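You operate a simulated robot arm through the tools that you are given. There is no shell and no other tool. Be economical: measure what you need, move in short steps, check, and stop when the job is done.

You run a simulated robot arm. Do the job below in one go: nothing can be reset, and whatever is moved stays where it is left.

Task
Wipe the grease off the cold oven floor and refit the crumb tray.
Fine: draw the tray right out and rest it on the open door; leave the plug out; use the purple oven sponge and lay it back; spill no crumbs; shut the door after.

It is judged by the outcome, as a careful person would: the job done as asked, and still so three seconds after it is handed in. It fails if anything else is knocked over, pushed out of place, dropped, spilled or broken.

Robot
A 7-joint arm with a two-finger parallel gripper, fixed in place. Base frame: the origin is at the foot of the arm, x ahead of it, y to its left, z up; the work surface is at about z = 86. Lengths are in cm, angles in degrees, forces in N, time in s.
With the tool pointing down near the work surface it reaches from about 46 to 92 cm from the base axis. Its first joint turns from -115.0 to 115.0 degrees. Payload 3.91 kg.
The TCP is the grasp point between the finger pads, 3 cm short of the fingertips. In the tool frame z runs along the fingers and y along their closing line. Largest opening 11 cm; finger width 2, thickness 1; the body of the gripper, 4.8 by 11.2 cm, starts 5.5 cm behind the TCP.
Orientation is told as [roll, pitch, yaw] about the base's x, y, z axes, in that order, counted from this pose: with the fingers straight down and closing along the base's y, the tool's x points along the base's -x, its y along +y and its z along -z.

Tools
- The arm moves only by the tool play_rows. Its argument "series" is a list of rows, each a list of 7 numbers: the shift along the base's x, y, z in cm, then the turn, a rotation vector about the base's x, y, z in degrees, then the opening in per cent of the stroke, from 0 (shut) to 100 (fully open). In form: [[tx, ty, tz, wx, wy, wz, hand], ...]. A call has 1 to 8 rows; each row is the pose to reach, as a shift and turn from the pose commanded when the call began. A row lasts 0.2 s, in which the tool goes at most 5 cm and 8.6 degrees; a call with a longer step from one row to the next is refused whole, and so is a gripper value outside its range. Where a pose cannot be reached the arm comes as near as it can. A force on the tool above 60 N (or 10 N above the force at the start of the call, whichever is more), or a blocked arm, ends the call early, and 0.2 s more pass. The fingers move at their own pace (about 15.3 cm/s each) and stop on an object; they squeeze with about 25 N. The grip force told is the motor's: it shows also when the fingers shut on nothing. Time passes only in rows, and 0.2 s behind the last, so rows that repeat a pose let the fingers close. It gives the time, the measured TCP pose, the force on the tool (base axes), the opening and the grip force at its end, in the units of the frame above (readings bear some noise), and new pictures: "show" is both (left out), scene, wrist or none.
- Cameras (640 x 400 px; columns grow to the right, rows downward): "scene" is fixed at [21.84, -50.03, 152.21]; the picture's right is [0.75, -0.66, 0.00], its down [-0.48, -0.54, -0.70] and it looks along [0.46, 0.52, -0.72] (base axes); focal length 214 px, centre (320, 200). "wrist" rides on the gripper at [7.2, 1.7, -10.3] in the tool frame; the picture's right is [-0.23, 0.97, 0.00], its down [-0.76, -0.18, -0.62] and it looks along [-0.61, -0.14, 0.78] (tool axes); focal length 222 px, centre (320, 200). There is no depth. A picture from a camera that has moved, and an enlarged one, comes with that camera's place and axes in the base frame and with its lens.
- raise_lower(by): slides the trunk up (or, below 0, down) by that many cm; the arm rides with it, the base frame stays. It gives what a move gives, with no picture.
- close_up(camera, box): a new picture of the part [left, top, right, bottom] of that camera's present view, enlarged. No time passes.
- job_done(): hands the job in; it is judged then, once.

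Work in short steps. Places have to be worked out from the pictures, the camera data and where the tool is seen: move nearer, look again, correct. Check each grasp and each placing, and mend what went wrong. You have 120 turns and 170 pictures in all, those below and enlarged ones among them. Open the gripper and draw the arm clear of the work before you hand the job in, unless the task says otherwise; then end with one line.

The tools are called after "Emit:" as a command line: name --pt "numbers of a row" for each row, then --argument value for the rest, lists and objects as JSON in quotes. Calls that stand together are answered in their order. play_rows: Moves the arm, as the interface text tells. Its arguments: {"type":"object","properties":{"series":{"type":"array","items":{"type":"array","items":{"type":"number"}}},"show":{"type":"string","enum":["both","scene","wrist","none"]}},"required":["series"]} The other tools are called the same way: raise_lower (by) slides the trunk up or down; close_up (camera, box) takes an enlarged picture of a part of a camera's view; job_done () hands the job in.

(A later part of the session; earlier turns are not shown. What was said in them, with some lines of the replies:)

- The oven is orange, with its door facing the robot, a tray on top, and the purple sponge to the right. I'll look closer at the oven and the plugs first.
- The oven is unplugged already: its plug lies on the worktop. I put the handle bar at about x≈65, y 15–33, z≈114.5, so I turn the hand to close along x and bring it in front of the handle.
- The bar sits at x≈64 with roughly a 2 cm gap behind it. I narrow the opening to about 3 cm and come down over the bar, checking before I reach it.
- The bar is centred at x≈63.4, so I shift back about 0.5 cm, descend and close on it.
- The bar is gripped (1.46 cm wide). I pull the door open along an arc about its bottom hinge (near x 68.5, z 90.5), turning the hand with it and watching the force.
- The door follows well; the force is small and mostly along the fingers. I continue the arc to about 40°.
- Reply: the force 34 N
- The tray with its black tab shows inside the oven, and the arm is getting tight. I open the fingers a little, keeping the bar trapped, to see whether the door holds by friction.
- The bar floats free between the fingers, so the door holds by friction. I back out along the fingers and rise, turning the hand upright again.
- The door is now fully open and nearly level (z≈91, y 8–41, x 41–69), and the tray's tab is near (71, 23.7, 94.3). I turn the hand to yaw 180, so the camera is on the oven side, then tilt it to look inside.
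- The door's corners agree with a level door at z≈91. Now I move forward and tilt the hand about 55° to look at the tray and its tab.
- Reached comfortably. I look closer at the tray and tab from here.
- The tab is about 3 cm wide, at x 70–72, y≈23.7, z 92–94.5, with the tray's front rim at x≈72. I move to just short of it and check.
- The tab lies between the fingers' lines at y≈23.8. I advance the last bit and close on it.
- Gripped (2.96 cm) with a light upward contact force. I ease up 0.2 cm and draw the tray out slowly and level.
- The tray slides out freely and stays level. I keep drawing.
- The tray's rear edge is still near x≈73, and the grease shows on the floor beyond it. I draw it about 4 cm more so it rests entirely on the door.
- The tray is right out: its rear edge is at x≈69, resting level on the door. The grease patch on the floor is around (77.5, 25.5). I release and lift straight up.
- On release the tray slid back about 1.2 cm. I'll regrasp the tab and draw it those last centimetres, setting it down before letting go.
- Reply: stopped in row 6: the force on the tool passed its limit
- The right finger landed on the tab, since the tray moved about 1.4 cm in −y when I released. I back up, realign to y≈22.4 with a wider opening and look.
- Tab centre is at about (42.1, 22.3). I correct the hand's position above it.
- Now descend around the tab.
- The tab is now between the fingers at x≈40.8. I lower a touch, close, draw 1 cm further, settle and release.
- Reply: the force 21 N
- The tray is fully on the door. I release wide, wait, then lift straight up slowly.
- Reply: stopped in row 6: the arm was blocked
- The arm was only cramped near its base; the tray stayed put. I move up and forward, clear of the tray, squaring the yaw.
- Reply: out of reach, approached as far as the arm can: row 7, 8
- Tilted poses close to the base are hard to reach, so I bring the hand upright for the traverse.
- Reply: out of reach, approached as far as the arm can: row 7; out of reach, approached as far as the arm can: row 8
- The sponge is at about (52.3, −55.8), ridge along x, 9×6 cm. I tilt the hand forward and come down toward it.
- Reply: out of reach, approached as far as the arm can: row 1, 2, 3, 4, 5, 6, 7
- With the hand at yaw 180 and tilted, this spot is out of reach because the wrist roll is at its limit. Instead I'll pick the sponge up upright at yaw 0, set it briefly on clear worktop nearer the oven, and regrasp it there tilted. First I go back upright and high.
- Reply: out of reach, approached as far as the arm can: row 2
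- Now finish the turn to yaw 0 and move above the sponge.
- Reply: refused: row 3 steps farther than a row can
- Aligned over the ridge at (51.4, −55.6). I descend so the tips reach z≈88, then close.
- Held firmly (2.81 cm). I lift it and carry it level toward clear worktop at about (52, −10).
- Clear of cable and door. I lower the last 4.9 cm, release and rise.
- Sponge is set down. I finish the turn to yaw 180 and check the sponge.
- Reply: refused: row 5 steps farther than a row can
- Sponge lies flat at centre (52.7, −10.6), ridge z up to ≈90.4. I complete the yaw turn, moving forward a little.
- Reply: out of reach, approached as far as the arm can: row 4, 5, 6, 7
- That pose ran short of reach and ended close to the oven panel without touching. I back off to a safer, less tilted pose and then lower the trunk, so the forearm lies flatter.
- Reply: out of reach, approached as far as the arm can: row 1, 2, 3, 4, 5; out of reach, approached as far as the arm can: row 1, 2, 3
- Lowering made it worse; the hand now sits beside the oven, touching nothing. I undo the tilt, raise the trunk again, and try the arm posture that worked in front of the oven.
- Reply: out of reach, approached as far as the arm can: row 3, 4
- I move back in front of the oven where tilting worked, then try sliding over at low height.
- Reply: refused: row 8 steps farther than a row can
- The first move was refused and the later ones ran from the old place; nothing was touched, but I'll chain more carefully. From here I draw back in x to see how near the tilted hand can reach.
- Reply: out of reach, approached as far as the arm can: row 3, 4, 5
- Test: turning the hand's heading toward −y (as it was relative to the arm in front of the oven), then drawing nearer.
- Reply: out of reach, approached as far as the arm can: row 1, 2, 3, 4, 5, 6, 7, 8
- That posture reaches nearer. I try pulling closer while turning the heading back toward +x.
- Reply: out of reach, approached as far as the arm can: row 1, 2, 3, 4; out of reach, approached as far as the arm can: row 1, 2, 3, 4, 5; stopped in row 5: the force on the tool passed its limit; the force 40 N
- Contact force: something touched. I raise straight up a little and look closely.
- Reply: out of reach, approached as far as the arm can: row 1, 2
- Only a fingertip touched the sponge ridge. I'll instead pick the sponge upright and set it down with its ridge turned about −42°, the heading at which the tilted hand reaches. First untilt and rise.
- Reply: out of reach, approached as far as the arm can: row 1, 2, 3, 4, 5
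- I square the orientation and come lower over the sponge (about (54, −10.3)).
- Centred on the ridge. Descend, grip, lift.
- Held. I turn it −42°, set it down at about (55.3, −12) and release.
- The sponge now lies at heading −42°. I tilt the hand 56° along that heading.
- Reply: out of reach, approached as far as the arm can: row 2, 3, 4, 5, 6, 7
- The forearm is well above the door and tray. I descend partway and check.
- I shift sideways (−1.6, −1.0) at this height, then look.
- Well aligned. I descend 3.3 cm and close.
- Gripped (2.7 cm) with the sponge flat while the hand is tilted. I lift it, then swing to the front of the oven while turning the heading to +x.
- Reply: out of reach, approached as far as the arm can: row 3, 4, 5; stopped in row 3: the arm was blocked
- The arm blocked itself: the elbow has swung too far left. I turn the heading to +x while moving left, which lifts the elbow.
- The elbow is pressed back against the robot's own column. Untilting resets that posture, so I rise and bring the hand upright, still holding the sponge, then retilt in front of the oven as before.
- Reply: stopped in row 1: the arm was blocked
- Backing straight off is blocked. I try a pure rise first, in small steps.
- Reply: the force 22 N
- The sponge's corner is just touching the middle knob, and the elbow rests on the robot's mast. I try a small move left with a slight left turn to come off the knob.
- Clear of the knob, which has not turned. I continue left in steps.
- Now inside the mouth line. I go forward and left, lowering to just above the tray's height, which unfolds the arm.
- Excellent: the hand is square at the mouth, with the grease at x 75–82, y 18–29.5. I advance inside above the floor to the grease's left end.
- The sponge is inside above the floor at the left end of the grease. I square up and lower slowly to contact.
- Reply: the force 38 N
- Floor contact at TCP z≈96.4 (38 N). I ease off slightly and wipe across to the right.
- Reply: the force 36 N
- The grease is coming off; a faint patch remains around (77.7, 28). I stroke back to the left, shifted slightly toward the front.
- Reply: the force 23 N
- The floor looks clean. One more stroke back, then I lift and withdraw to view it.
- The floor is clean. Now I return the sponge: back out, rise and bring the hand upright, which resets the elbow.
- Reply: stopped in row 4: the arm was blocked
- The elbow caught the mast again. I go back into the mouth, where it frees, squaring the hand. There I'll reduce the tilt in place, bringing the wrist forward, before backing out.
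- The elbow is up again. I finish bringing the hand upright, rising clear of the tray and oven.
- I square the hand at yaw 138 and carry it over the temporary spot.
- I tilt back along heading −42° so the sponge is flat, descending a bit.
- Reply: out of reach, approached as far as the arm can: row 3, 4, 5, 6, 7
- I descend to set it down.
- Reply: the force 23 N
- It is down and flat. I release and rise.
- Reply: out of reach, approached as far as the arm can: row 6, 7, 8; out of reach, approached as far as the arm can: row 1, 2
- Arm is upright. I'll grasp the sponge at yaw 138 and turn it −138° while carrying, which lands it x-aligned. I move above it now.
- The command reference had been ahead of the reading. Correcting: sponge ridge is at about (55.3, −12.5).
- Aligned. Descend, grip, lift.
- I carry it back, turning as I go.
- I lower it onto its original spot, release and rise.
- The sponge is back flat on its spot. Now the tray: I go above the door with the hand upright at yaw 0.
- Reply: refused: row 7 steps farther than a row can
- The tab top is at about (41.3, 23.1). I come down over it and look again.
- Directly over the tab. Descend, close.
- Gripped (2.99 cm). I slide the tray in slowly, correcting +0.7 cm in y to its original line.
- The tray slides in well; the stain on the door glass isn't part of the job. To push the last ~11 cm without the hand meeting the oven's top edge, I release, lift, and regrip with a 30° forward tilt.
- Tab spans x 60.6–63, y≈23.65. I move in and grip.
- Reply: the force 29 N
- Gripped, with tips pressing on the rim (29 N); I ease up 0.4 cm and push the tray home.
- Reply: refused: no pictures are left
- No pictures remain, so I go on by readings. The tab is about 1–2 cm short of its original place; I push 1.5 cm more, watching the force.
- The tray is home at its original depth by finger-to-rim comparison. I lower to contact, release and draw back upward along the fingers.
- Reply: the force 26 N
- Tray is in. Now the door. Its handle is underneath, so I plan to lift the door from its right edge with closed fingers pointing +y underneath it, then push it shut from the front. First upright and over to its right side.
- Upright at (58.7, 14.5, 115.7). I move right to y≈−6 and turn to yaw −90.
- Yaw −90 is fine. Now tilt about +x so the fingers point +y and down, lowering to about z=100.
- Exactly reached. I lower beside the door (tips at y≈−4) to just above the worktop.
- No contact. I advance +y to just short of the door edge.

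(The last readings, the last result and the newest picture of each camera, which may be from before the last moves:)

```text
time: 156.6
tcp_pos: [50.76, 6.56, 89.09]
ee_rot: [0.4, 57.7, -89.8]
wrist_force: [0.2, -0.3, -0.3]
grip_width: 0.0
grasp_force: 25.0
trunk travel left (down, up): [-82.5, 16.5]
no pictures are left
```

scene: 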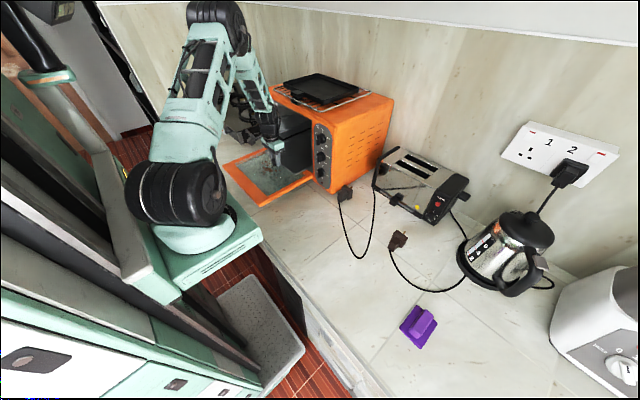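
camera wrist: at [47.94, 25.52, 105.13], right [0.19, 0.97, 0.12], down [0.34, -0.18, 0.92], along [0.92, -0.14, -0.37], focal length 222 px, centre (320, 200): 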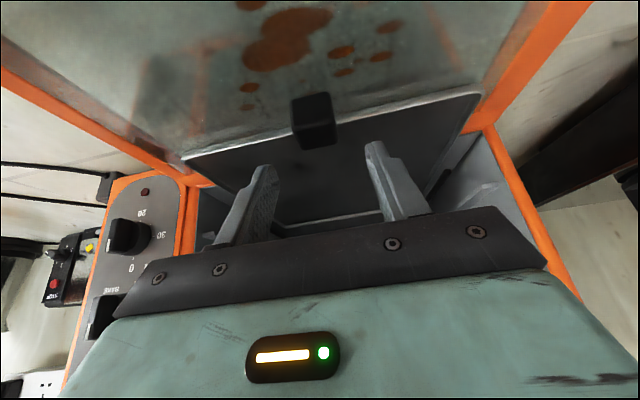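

Tips should be under the edge. I lift in small steps and watch for contact.

Emit:
play_rows --pt "0 0 0.4 0 0 0 0" --pt "0 0 0.8 0 0 0 0" --show "none"

```text
time: 157.2
tcp_pos: [50.72, 6.69, 89.84]
ee_rot: [0.3, 57.7, -89.9]
wrist_force: [0.3, 0.6, -0.9]
grip_width: 0.0
grasp_force: 25.3
trunk travel left (down, up): [-82.5, 16.5]
no pictures are left
```

No contact yet; recomputing, the edge's underside is nearer y≈8.7. I lower again and go 1.5 cm further in.

Emit:
play_rows --pt "0 0 -0.9 0 0 0 0" --pt "0 0.5 -1 0 0 0 0" --pt "0 1 -1 0 0 0 0" --pt "0 1.4 -1 0 0 0 0" --show "none"

Emit:
play_rows --pt "0 0 0.4 0 0 0 0" --pt "0 0 0.8 0 0 0 0" --show "none"

```text
time: 158.2
tcp_pos: [50.75, 8.06, 88.75]
ee_rot: [0.3, 57.6, -89.8]
wrist_force: [-0.2, 0.3, 0.7]
grip_width: 0.0
grasp_force: 25.2
trunk travel left (down, up): [-82.5, 16.5]
no pictures are left
```

```text
time: 158.8
tcp_pos: [50.81, 8.07, 89.5]
ee_rot: [0.1, 57.7, -89.9]
wrist_force: [0.6, -1.5, -2.8]
grip_width: 0.0
grasp_force: 24.8
trunk travel left (down, up): [-82.5, 16.5]
no pictures are left
```

Contact with the underside begins. I back down slightly, shift 4 cm outward for better leverage and knob clearance, and confirm contact again.

Emit:
play_rows --pt "0 0 -0.7 0 0 0 0" --pt "-2 0.2 -0.7 0 0 0 0" --pt "-4 0.4 -0.7 0 0 0 0" --pt "-4 0.4 0 0 0 0 0" --pt "-4 0.4 0.5 0 0 0 0" --pt "-4 0.4 1 0 0 0 0" --show "none"

```text
time: 159.9
tcp_pos: [47.94, 8.38, 89.39]
ee_rot: [2.3, 57.6, -89.1]
wrist_force: [18.5, -0.4, -2.7]
grip_width: 0.0
grasp_force: 25.2
trunk travel left (down, up): [-82.5, 16.5]
stopped in row 5: the force on the tool passed its limit (the readings are from after the stop); the commanded pose is now the measured one
no pictures are left
```

Emit:
play_rows --pt "0.8 0 -0.3 0 0 0 0" --pt "0.8 0 -0.3 0 0 0 0" --show "none"

```text
time: 160.5
tcp_pos: [48.27, 8.3, 89.08]
ee_rot: [1.8, 57.6, -89.3]
wrist_force: [-2.5, -1.2, -3.5]
grip_width: 0.0
grasp_force: 25.2
trunk travel left (down, up): [-82.5, 16.5]
no pictures are left
```

Free again at x≈48.3; I lift from here along the hinge arc (radius ≈20.7), a little first.

Emit:
play_rows --pt "0 0 0.5 0 0 0 0" --pt "0.05 0 1 0 0 0 0" --pt "0.1 0 1.5 0 0 0 0" --pt "0.15 0 2 0 0 0 0" --show "none"

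```text
time: 161.5
tcp_pos: [48.58, 8.31, 91.09]
ee_rot: [2.0, 57.5, -89.2]
wrist_force: [-1.3, -3.4, -1.8]
grip_width: 0.0
grasp_force: 25.0
trunk travel left (down, up): [-82.5, 16.5]
no pictures are left
```

Light contact forces—the door seems to be rising. I continue on the arc while inserting a bit further.

Emit:
play_rows --pt "0.1 0.5 1.2 0 0 0 0" --pt "0.3 1 2.5 0 0 0 0" --pt "0.6 1.5 3.8 0 0 0 0" --pt "1 1.5 5.1 0 0 0 0" --show "none"

```text
time: 162.5
tcp_pos: [49.51, 9.9, 96.28]
ee_rot: [1.9, 57.7, -89.1]
wrist_force: [-0.1, -2.3, -2.6]
grip_width: 0.0
grasp_force: 25.0
trunk travel left (down, up): [-82.5, 16.5]
no pictures are left
```

The steady small load continues. On along the arc.

Emit:
play_rows --pt "0.5 0 1.5 0 0 0 0" --pt "1.2 0 2.9 0 0 0 0" --pt "2.3 0 4.8 0 0 0 0" --pt "3.6 0 6.5 0 0 0 0" --show "none"

```text
time: 163.5
tcp_pos: [53.19, 9.87, 102.73]
ee_rot: [1.8, 57.6, -89.1]
wrist_force: [-2.2, -0.5, -0.3]
grip_width: 0.0
grasp_force: 25.2
trunk travel left (down, up): [-82.5, 16.5]
no pictures are left
```

The load now points −x, as it should against a tilted door. A bit further, staying clear of the knobs.

Emit:
play_rows --pt "0.7 0 0.8 0 0 0 0" --pt "1.5 0 1.6 0 0 0 0" --pt "3.2 0 3 0 0 0 0" --pt "4.8 0 4.2 0 0 0 0" --show "none"

```text
time: 164.5
tcp_pos: [58.06, 9.9, 106.93]
ee_rot: [2.1, 57.7, -89.2]
wrist_force: [-1.1, 0.0, -0.5]
grip_width: 0.0
grasp_force: 24.9
trunk travel left (down, up): [-82.5, 16.5]
no pictures are left
```

The door should be about 58° up. I slide up its face toward the top, to push from higher where the hand clears the knobs.

Emit:
play_rows --pt "-0.6 0 1.3 0 0 0 0" --pt "-1.2 0 2.6 0 0 0 0" --pt "-1.8 0 3.9 0 0 0 0" --pt "-2.2 0 5 0 0 0 0" --show "none"

```text
time: 165.5
tcp_pos: [55.84, 9.74, 112.0]
ee_rot: [2.0, 57.7, -89.1]
wrist_force: [-1.7, 0.5, -0.2]
grip_width: 0.01
grasp_force: 25.2
trunk travel left (down, up): [-82.5, 16.5]
no pictures are left
```

Emit:
play_rows --pt "1.2 0 0.7 0 0 0 0" --pt "2.5 0 1.3 0 0 0 0" --pt "3.8 0 1.9 0 0 0 0" --pt "5.2 0 2.5 0 0 0 0" --show "none"

```text
time: 166.5
tcp_pos: [60.99, 9.87, 114.34]
ee_rot: [1.9, 57.6, -89.3]
wrist_force: [-1.2, 0.6, -0.9]
grip_width: 0.01
grasp_force: 24.7
trunk travel left (down, up): [-82.5, 16.5]
no pictures are left
```

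The door should stand about 18° from shut. I withdraw away from it, rise and bring the hand upright.

Emit:
play_rows --pt "-2 -1 0 0 0 0 0" --pt "-4 -3 1 0 0 0 0" --pt "-6 -6 3 -8 0 0 0" --pt "-7 -8 5 -16 0 0 0" --pt "-8 -9 7 -24 0 0 0" --pt "-8 -9 8 -32 0 0 0" --pt "-8 -9 9 -40 0 0 0" --pt "-8 -9 9 -48 0 0 0" --show "none"

Emit:
play_rows --pt "0 0 0 -8 0 0 0" --pt "0 0 0 -10 0 0 0" --pt "0 0 0 -10 0 0 0" --show "none"

```text
time: 168.3
tcp_pos: [52.98, 0.88, 123.53]
ee_rot: [1.4, 9.6, -89.7]
wrist_force: [-0.4, -0.5, 0.4]
grip_width: 0.0
grasp_force: 24.9
trunk travel left (down, up): [-82.5, 16.5]
no pictures are left
```

```text
time: 169.1
tcp_pos: [52.94, 0.88, 123.46]
ee_rot: [1.3, -0.4, -89.5]
wrist_force: [0.6, -0.2, -0.3]
grip_width: 0.0
grasp_force: 25.0
trunk travel left (down, up): [-82.5, 16.5]
no pictures are left
```

Upright. I move left in front of the handle, still clear of the door.

Emit:
play_rows --pt "-1 4 0 0 0 0 0" --pt "-2 8 0 0 0 0 0" --pt "-3 12 0 0 0 0 0" --pt "-3 16 0 0 0 0 0" --pt "-3 20 0 0 0 0 0" --pt "-3 23 0 0 0 0 0" --pt "-3 23 -4 0 0 0 0" --pt "-3 23 -8 0 0 0 0" --show "none"

```text
time: 170.9
tcp_pos: [49.91, 23.98, 115.48]
ee_rot: [1.2, -0.3, -89.5]
wrist_force: [0.1, -0.6, -0.2]
grip_width: 0.0
grasp_force: 24.5
trunk travel left (down, up): [-82.5, 16.5]
no pictures are left
```

Lower to z≈113 and advance +x to meet the handle bar.

Emit:
play_rows --pt "0 0 -1.5 0 0 0 0" --pt "1 0 -2.8 0 0 0 0" --pt "3 0 -2.8 0 0 0 0" --pt "5 0 -2.8 0 0 0 0" --pt "6.5 0 -2.6 0 0 0 0" --show "none"

```text
time: 172.1
tcp_pos: [56.49, 23.91, 112.77]
ee_rot: [1.3, -0.4, -89.6]
wrist_force: [-0.1, -0.1, 1.0]
grip_width: 0.01
grasp_force: 24.9
trunk travel left (down, up): [-82.5, 16.5]
no pictures are left
```

Emit:
play_rows --pt "1 0 0.5 0 0 0 0" --pt "2 0 1 0 0 0 0" --pt "3 0 1.5 0 0 0 0" --pt "4 0 1.9 0 0 0 0" --show "none"

```text
time: 173.1
tcp_pos: [60.5, 23.8, 114.9]
ee_rot: [1.4, -0.4, -89.6]
wrist_force: [-0.5, 0.5, -1.2]
grip_width: 0.0
grasp_force: 24.8
trunk travel left (down, up): [-82.5, 16.5]
no pictures are left
5 turns are left
```

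I push on until there is firm contact at the closed position.

Emit:
play_rows --pt "0.7 0 0.2 0 0 0 0" --pt "1.4 0 0.4 0 0 0 0" --pt "2.0 0 0.5 0 0 0 0" --pt "2.5 0 0.5 0 0 0 0" --pt "3.0 0 0.5 0 0 0 0" --show "none"

```text
time: 174.3
tcp_pos: [63.43, 23.93, 115.35]
ee_rot: [1.3, -0.4, -89.5]
wrist_force: [-0.4, -0.3, 0.4]
grip_width: 0.0
grasp_force: 25.3
trunk travel left (down, up): [-82.5, 16.5]
no pictures are left
4 turns are left
```

The handle wasn't there, so the door must have sunk back after I withdrew. I repeat the lift, this time keeping contact through to shut. First back to the same spot under the edge, by the verified path.

Emit:
play_rows --pt "-4 0 2 0 0 0 0" --pt "-8 0 4.5 0 0 0 0" --pt "-11 -2 7.5 0 0 0 0" --pt "-12 -6 8 0 0 0 0" --pt "-12.6 -10.5 8 0 0 0 0" --pt "-12.6 -15 8 0 0 0 0" --pt "-12.6 -19.5 8 0 0 0 0" --pt "-12.6 -24 8 0 0 0 0" --show "none"

Emit:
play_rows --pt "0 -3 -2 8 0 0 0" --pt "0 -6 -4 16 0 0 0" --pt "0 -6.5 -7 24 0 0 0" --pt "0 -6.5 -10 32 0 0 0" --pt "0 -6.5 -13 40 0 0 0" --pt "0 -6.5 -16 48 0 0 0" --pt "0 -6.5 -19 56 0 0 0" --pt "0 -6.5 -22 58 0 0 0" --show "none"

Emit:
play_rows --pt "0 0 -4 0 0 0 0" --pt "0 0 -8 0 0 0 0" --pt "0 0 -11 0 0 0 0" --pt "0 0 -12.5 0 0 0 0" --pt "0 4 -12.5 0 0 0 0" --pt "0 8.5 -12.5 0 0 0 0" --pt "0 12 -12.5 0 0 0 0" --pt "0 14.5 -12.5 0 0 0 0" --show "none"

```text
time: 176.1
tcp_pos: [50.92, -0.29, 123.34]
ee_rot: [1.3, -0.4, -89.6]
wrist_force: [0.0, 0.4, 0.0]
grip_width: 0.0
grasp_force: 24.8
trunk travel left (down, up): [-82.5, 16.5]
no pictures are left
```

```text
time: 177.9
tcp_pos: [50.83, -6.66, 101.31]
ee_rot: [2.1, 57.6, -89.2]
wrist_force: [-0.6, -0.3, 0.1]
grip_width: 0.0
grasp_force: 25.4
trunk travel left (down, up): [-82.5, 16.5]
no pictures are left
```

```text
time: 179.7
tcp_pos: [50.8, 7.61, 88.96]
ee_rot: [1.9, 57.6, -89.2]
wrist_force: [-0.4, -1.0, -0.6]
grip_width: 0.0
grasp_force: 25.2
trunk travel left (down, up): [-82.5, 16.5]
no pictures are left
3 turns are left
```

I insert deeper this time, lift along the arc, then, without leaving the door, turn the hand upright above the knobs and push the door shut in one continuous sequence.

Emit:
play_rows --pt "0 0.8 0.3 0 0 0 0" --pt "0 1.5 1.0 0 0 0 0" --pt "0.05 2.2 2.0 0 0 0 0" --pt "0.2 3.0 3.3 0 0 0 0" --pt "0.5 3.0 4.8 0 0 0 0" --pt "0.9 3.0 6.3 0 0 0 0" --pt "1.5 3.0 7.8 0 0 0 0" --pt "2.3 3.0 9.3 0 0 0 0" --show "none"

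Emit:
play_rows --pt "0.9 0 2 0 0 0 0" --pt "1.9 0 4 0 0 0 0" --pt "3.2 0 6 0 0 0 0" --pt "4.9 0 8.8 0 0 0 0" --pt "4.3 -0.5 10.3 0 0 0 0" --pt "3.7 -0.9 11.8 0 0 0 0" --pt "3.2 -1.1 13.2 0 0 0 0" --pt "3.1 -1.1 13.9 0 0 0 0" --show "none"

Emit:
play_rows --pt "1.2 0 0.7 0 0 0 0" --pt "2.5 0 1.3 0 0 0 0" --pt "3.8 0 1.9 0 0 0 0" --pt "5.2 0 2.5 0 0 0 0" --show "none"

Emit:
play_rows --pt "0.1 0.06 0.36 -7.2 0 0 0" --pt "0.2 0.14 0.69 -14.4 0 0 0" --pt "0.3 0.26 0.98 -21.6 0 0 0" --pt "0.4 0.39 1.23 -28.8 0 0 0" --pt "0.5 0.57 1.44 -36 0 0 0" --pt "0.6 0.74 1.61 -43.2 0 0 0" --pt "0.7 0.94 1.73 -50.4 0 0 0" --pt "0.8 1.14 1.8 -57.6 0 0 0" --show "none"

Emit:
play_rows --pt "0.7 0 0 0 0 0 0" --pt "1.4 0 0 0 0 0 0" --pt "2.1 0 0 0 0 0 0" --pt "2.8 0 0 0 0 0 0" --pt "3.5 0 0 0 0 0 0" --pt "4.2 0 0 0 0 0 0" --show "none"

```text
time: 181.1
tcp_pos: [51.84, 10.15, 94.17]
ee_rot: [1.5, 56.7, -89.9]
wrist_force: [-0.2, -28.5, -3.4]
grip_width: 0.0
grasp_force: 24.5
trunk travel left (down, up): [-82.5, 16.5]
stopped in row 6: the force on the tool passed its limit (the readings are from after the stop); the commanded pose is now the measured one
no pictures are left
```

```text
time: 182.9
tcp_pos: [54.87, 9.48, 108.23]
ee_rot: [1.6, 57.1, -89.7]
wrist_force: [-1.1, -0.2, 0.5]
grip_width: 0.0
grasp_force: 25.2
trunk travel left (down, up): [-82.5, 16.5]
no pictures are left
```

```text
time: 183.9
tcp_pos: [60.08, 9.37, 110.71]
ee_rot: [1.6, 56.9, -89.7]
wrist_force: [-0.6, -0.5, -1.7]
grip_width: 0.03
grasp_force: 24.5
trunk travel left (down, up): [-82.5, 16.5]
no pictures are left
```

```text
time: 184.7
tcp_pos: [60.78, 8.33, 111.26]
ee_rot: [1.2, 36.7, -91.4]
wrist_force: [1.1, -19.9, -5.8]
grip_width: 0.0
grasp_force: 24.9
trunk travel left (down, up): [-82.5, 16.5]
stopped in row 3: the force on the tool passed its limit (the readings are from after the stop); the commanded pose is now the measured one
no pictures are left
```

```text
time: 185.8
tcp_pos: [63.15, 8.55, 111.15]
ee_rot: [1.2, 36.8, -91.0]
wrist_force: [-25.6, -29.3, 27.2]
grip_width: 0.0
grasp_force: 24.7
trunk travel left (down, up): [-82.5, 16.5]
stopped in row 5: the force on the tool passed its limit (the readings are from after the stop); the commanded pose is now the measured one
no pictures are left
2 turns are left
```

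Stopped: the hand was too low on the door and its body met the panel. I relieve it, slide up the door's face so the body clears the oven, turn upright, push shut, press again at the handle, then draw clear and open the gripper.

Emit:
play_rows --pt "-0.5 -0.3 0.5 0 0 0 0" --pt "-0.8 -0.3 1.7 0 0 0 0" --pt "-1.1 -0.3 3 0 0 0 0" --pt "-1.4 -0.3 4.3 0 0 0 0" --pt "-1.6 -0.3 5.3 0 0 0 0" --show "none"

Emit:
play_rows --pt "0.1 0.33 0.21 -7.4 0 0 0" --pt "0.2 0.68 0.38 -14.8 0 0 0" --pt "0.3 1.04 0.5 -22.2 0 0 0" --pt "0.4 1.42 0.58 -29.6 0 0 0" --pt "0.5 1.8 0.6 -36.8 0 0 0" --show "none"

Emit:
play_rows --pt "0.8 0 0 0 0 0 0" --pt "1.6 0 0 0 0 0 0" --pt "2.4 0 0 0 0 0 0" --pt "3.2 0 0 0 0 0 0" --pt "4.0 0 0 0 0 0 0" --pt "4.4 0 0 0 0 0 0" --show "none"

Emit:
play_rows --pt "-4 0 0 0 0 0 0" --pt "-8 0 0 0 0 0 0" --pt "-11 3 -0.5 0 0 0 0" --pt "-11 7.5 -1.5 0 0 0 0" --pt "-11 12 -1.5 0 0 0 0" --pt "-11 14 -1.5 0 0 0 0" --pt "-8 14 -1.5 0 0 0 0" --pt "-6 14 -1.5 0 0 0 0" --show "none"

Emit:
play_rows --pt "0.6 0 0 0 0 0 0" --pt "1.2 0 0 0 0 0 0" --pt "1.7 0 0 0 0 0 0" --pt "2.0 0 0 0 0 0 0" --show "none"

Emit:
play_rows --pt "-4 0 0.5 0 0 0 0" --pt "-8 0 3 0 0 0 0" --pt "-11 0 7 0 0 0 50" --pt "-11 0 10 0 0 0 100" --pt "-11 0 10 0 0 0 100" --show "none"

```text
time: 187.0
tcp_pos: [61.89, 8.3, 116.38]
ee_rot: [1.1, 36.8, -90.9]
wrist_force: [0.8, 0.3, -0.7]
grip_width: 0.01
grasp_force: 24.9
trunk travel left (down, up): [-82.5, 16.5]
no pictures are left
```

```text
time: 188.2
tcp_pos: [62.43, 10.17, 116.98]
ee_rot: [1.7, -0.3, -90.8]
wrist_force: [-0.4, 0.0, 0.4]
grip_width: 0.0
grasp_force: 25.1
trunk travel left (down, up): [-82.5, 16.5]
no pictures are left
```

```text
time: 189.6
tcp_pos: [65.49, 10.28, 116.83]
ee_rot: [0.0, -0.4, -90.4]
wrist_force: [-29.2, -5.2, 10.6]
grip_width: 0.02
grasp_force: 24.8
trunk travel left (down, up): [-82.5, 16.5]
stopped in row 6: the force on the tool passed its limit (the readings are from after the stop); the commanded pose is now the measured one
no pictures are left
```

```text
time: 191.4
tcp_pos: [60.01, 24.35, 115.16]
ee_rot: [0.5, -0.4, -90.6]
wrist_force: [-0.3, 0.1, 0.1]
grip_width: 0.02
grasp_force: 24.8
trunk travel left (down, up): [-82.5, 16.5]
no pictures are left
```

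```text
time: 192.4
tcp_pos: [61.41, 24.43, 115.21]
ee_rot: [0.1, -0.4, -90.5]
wrist_force: [-29.8, -4.2, 1.9]
grip_width: 0.02
grasp_force: 24.7
trunk travel left (down, up): [-82.5, 16.5]
no pictures are left
```

```text
time: 193.6
tcp_pos: [51.25, 24.22, 125.17]
ee_rot: [0.4, -0.2, -90.5]
wrist_force: [-0.4, 0.0, 0.0]
grip_width: 10.97
grasp_force: 0.0
trunk travel left (down, up): [-82.5, 16.5]
no pictures are left
1 turns are left
```

The push met firm contact at x≈65.5, and the handle bar pushed back at 30 N in its closed position (TCP x≈61.4), so the readings say the door is shut. The arm is clear and the gripper is open, so I hand in.

Emit:
job_done

```text
The job is handed in.
```

By my last readings the oven floor is wiped clean, the crumb tray is refitted, the sponge is back, the plug is still out, and the door is shut. I ran out of pictures before the last push on the tray, so its final seating and the door rest on position and force readings only.
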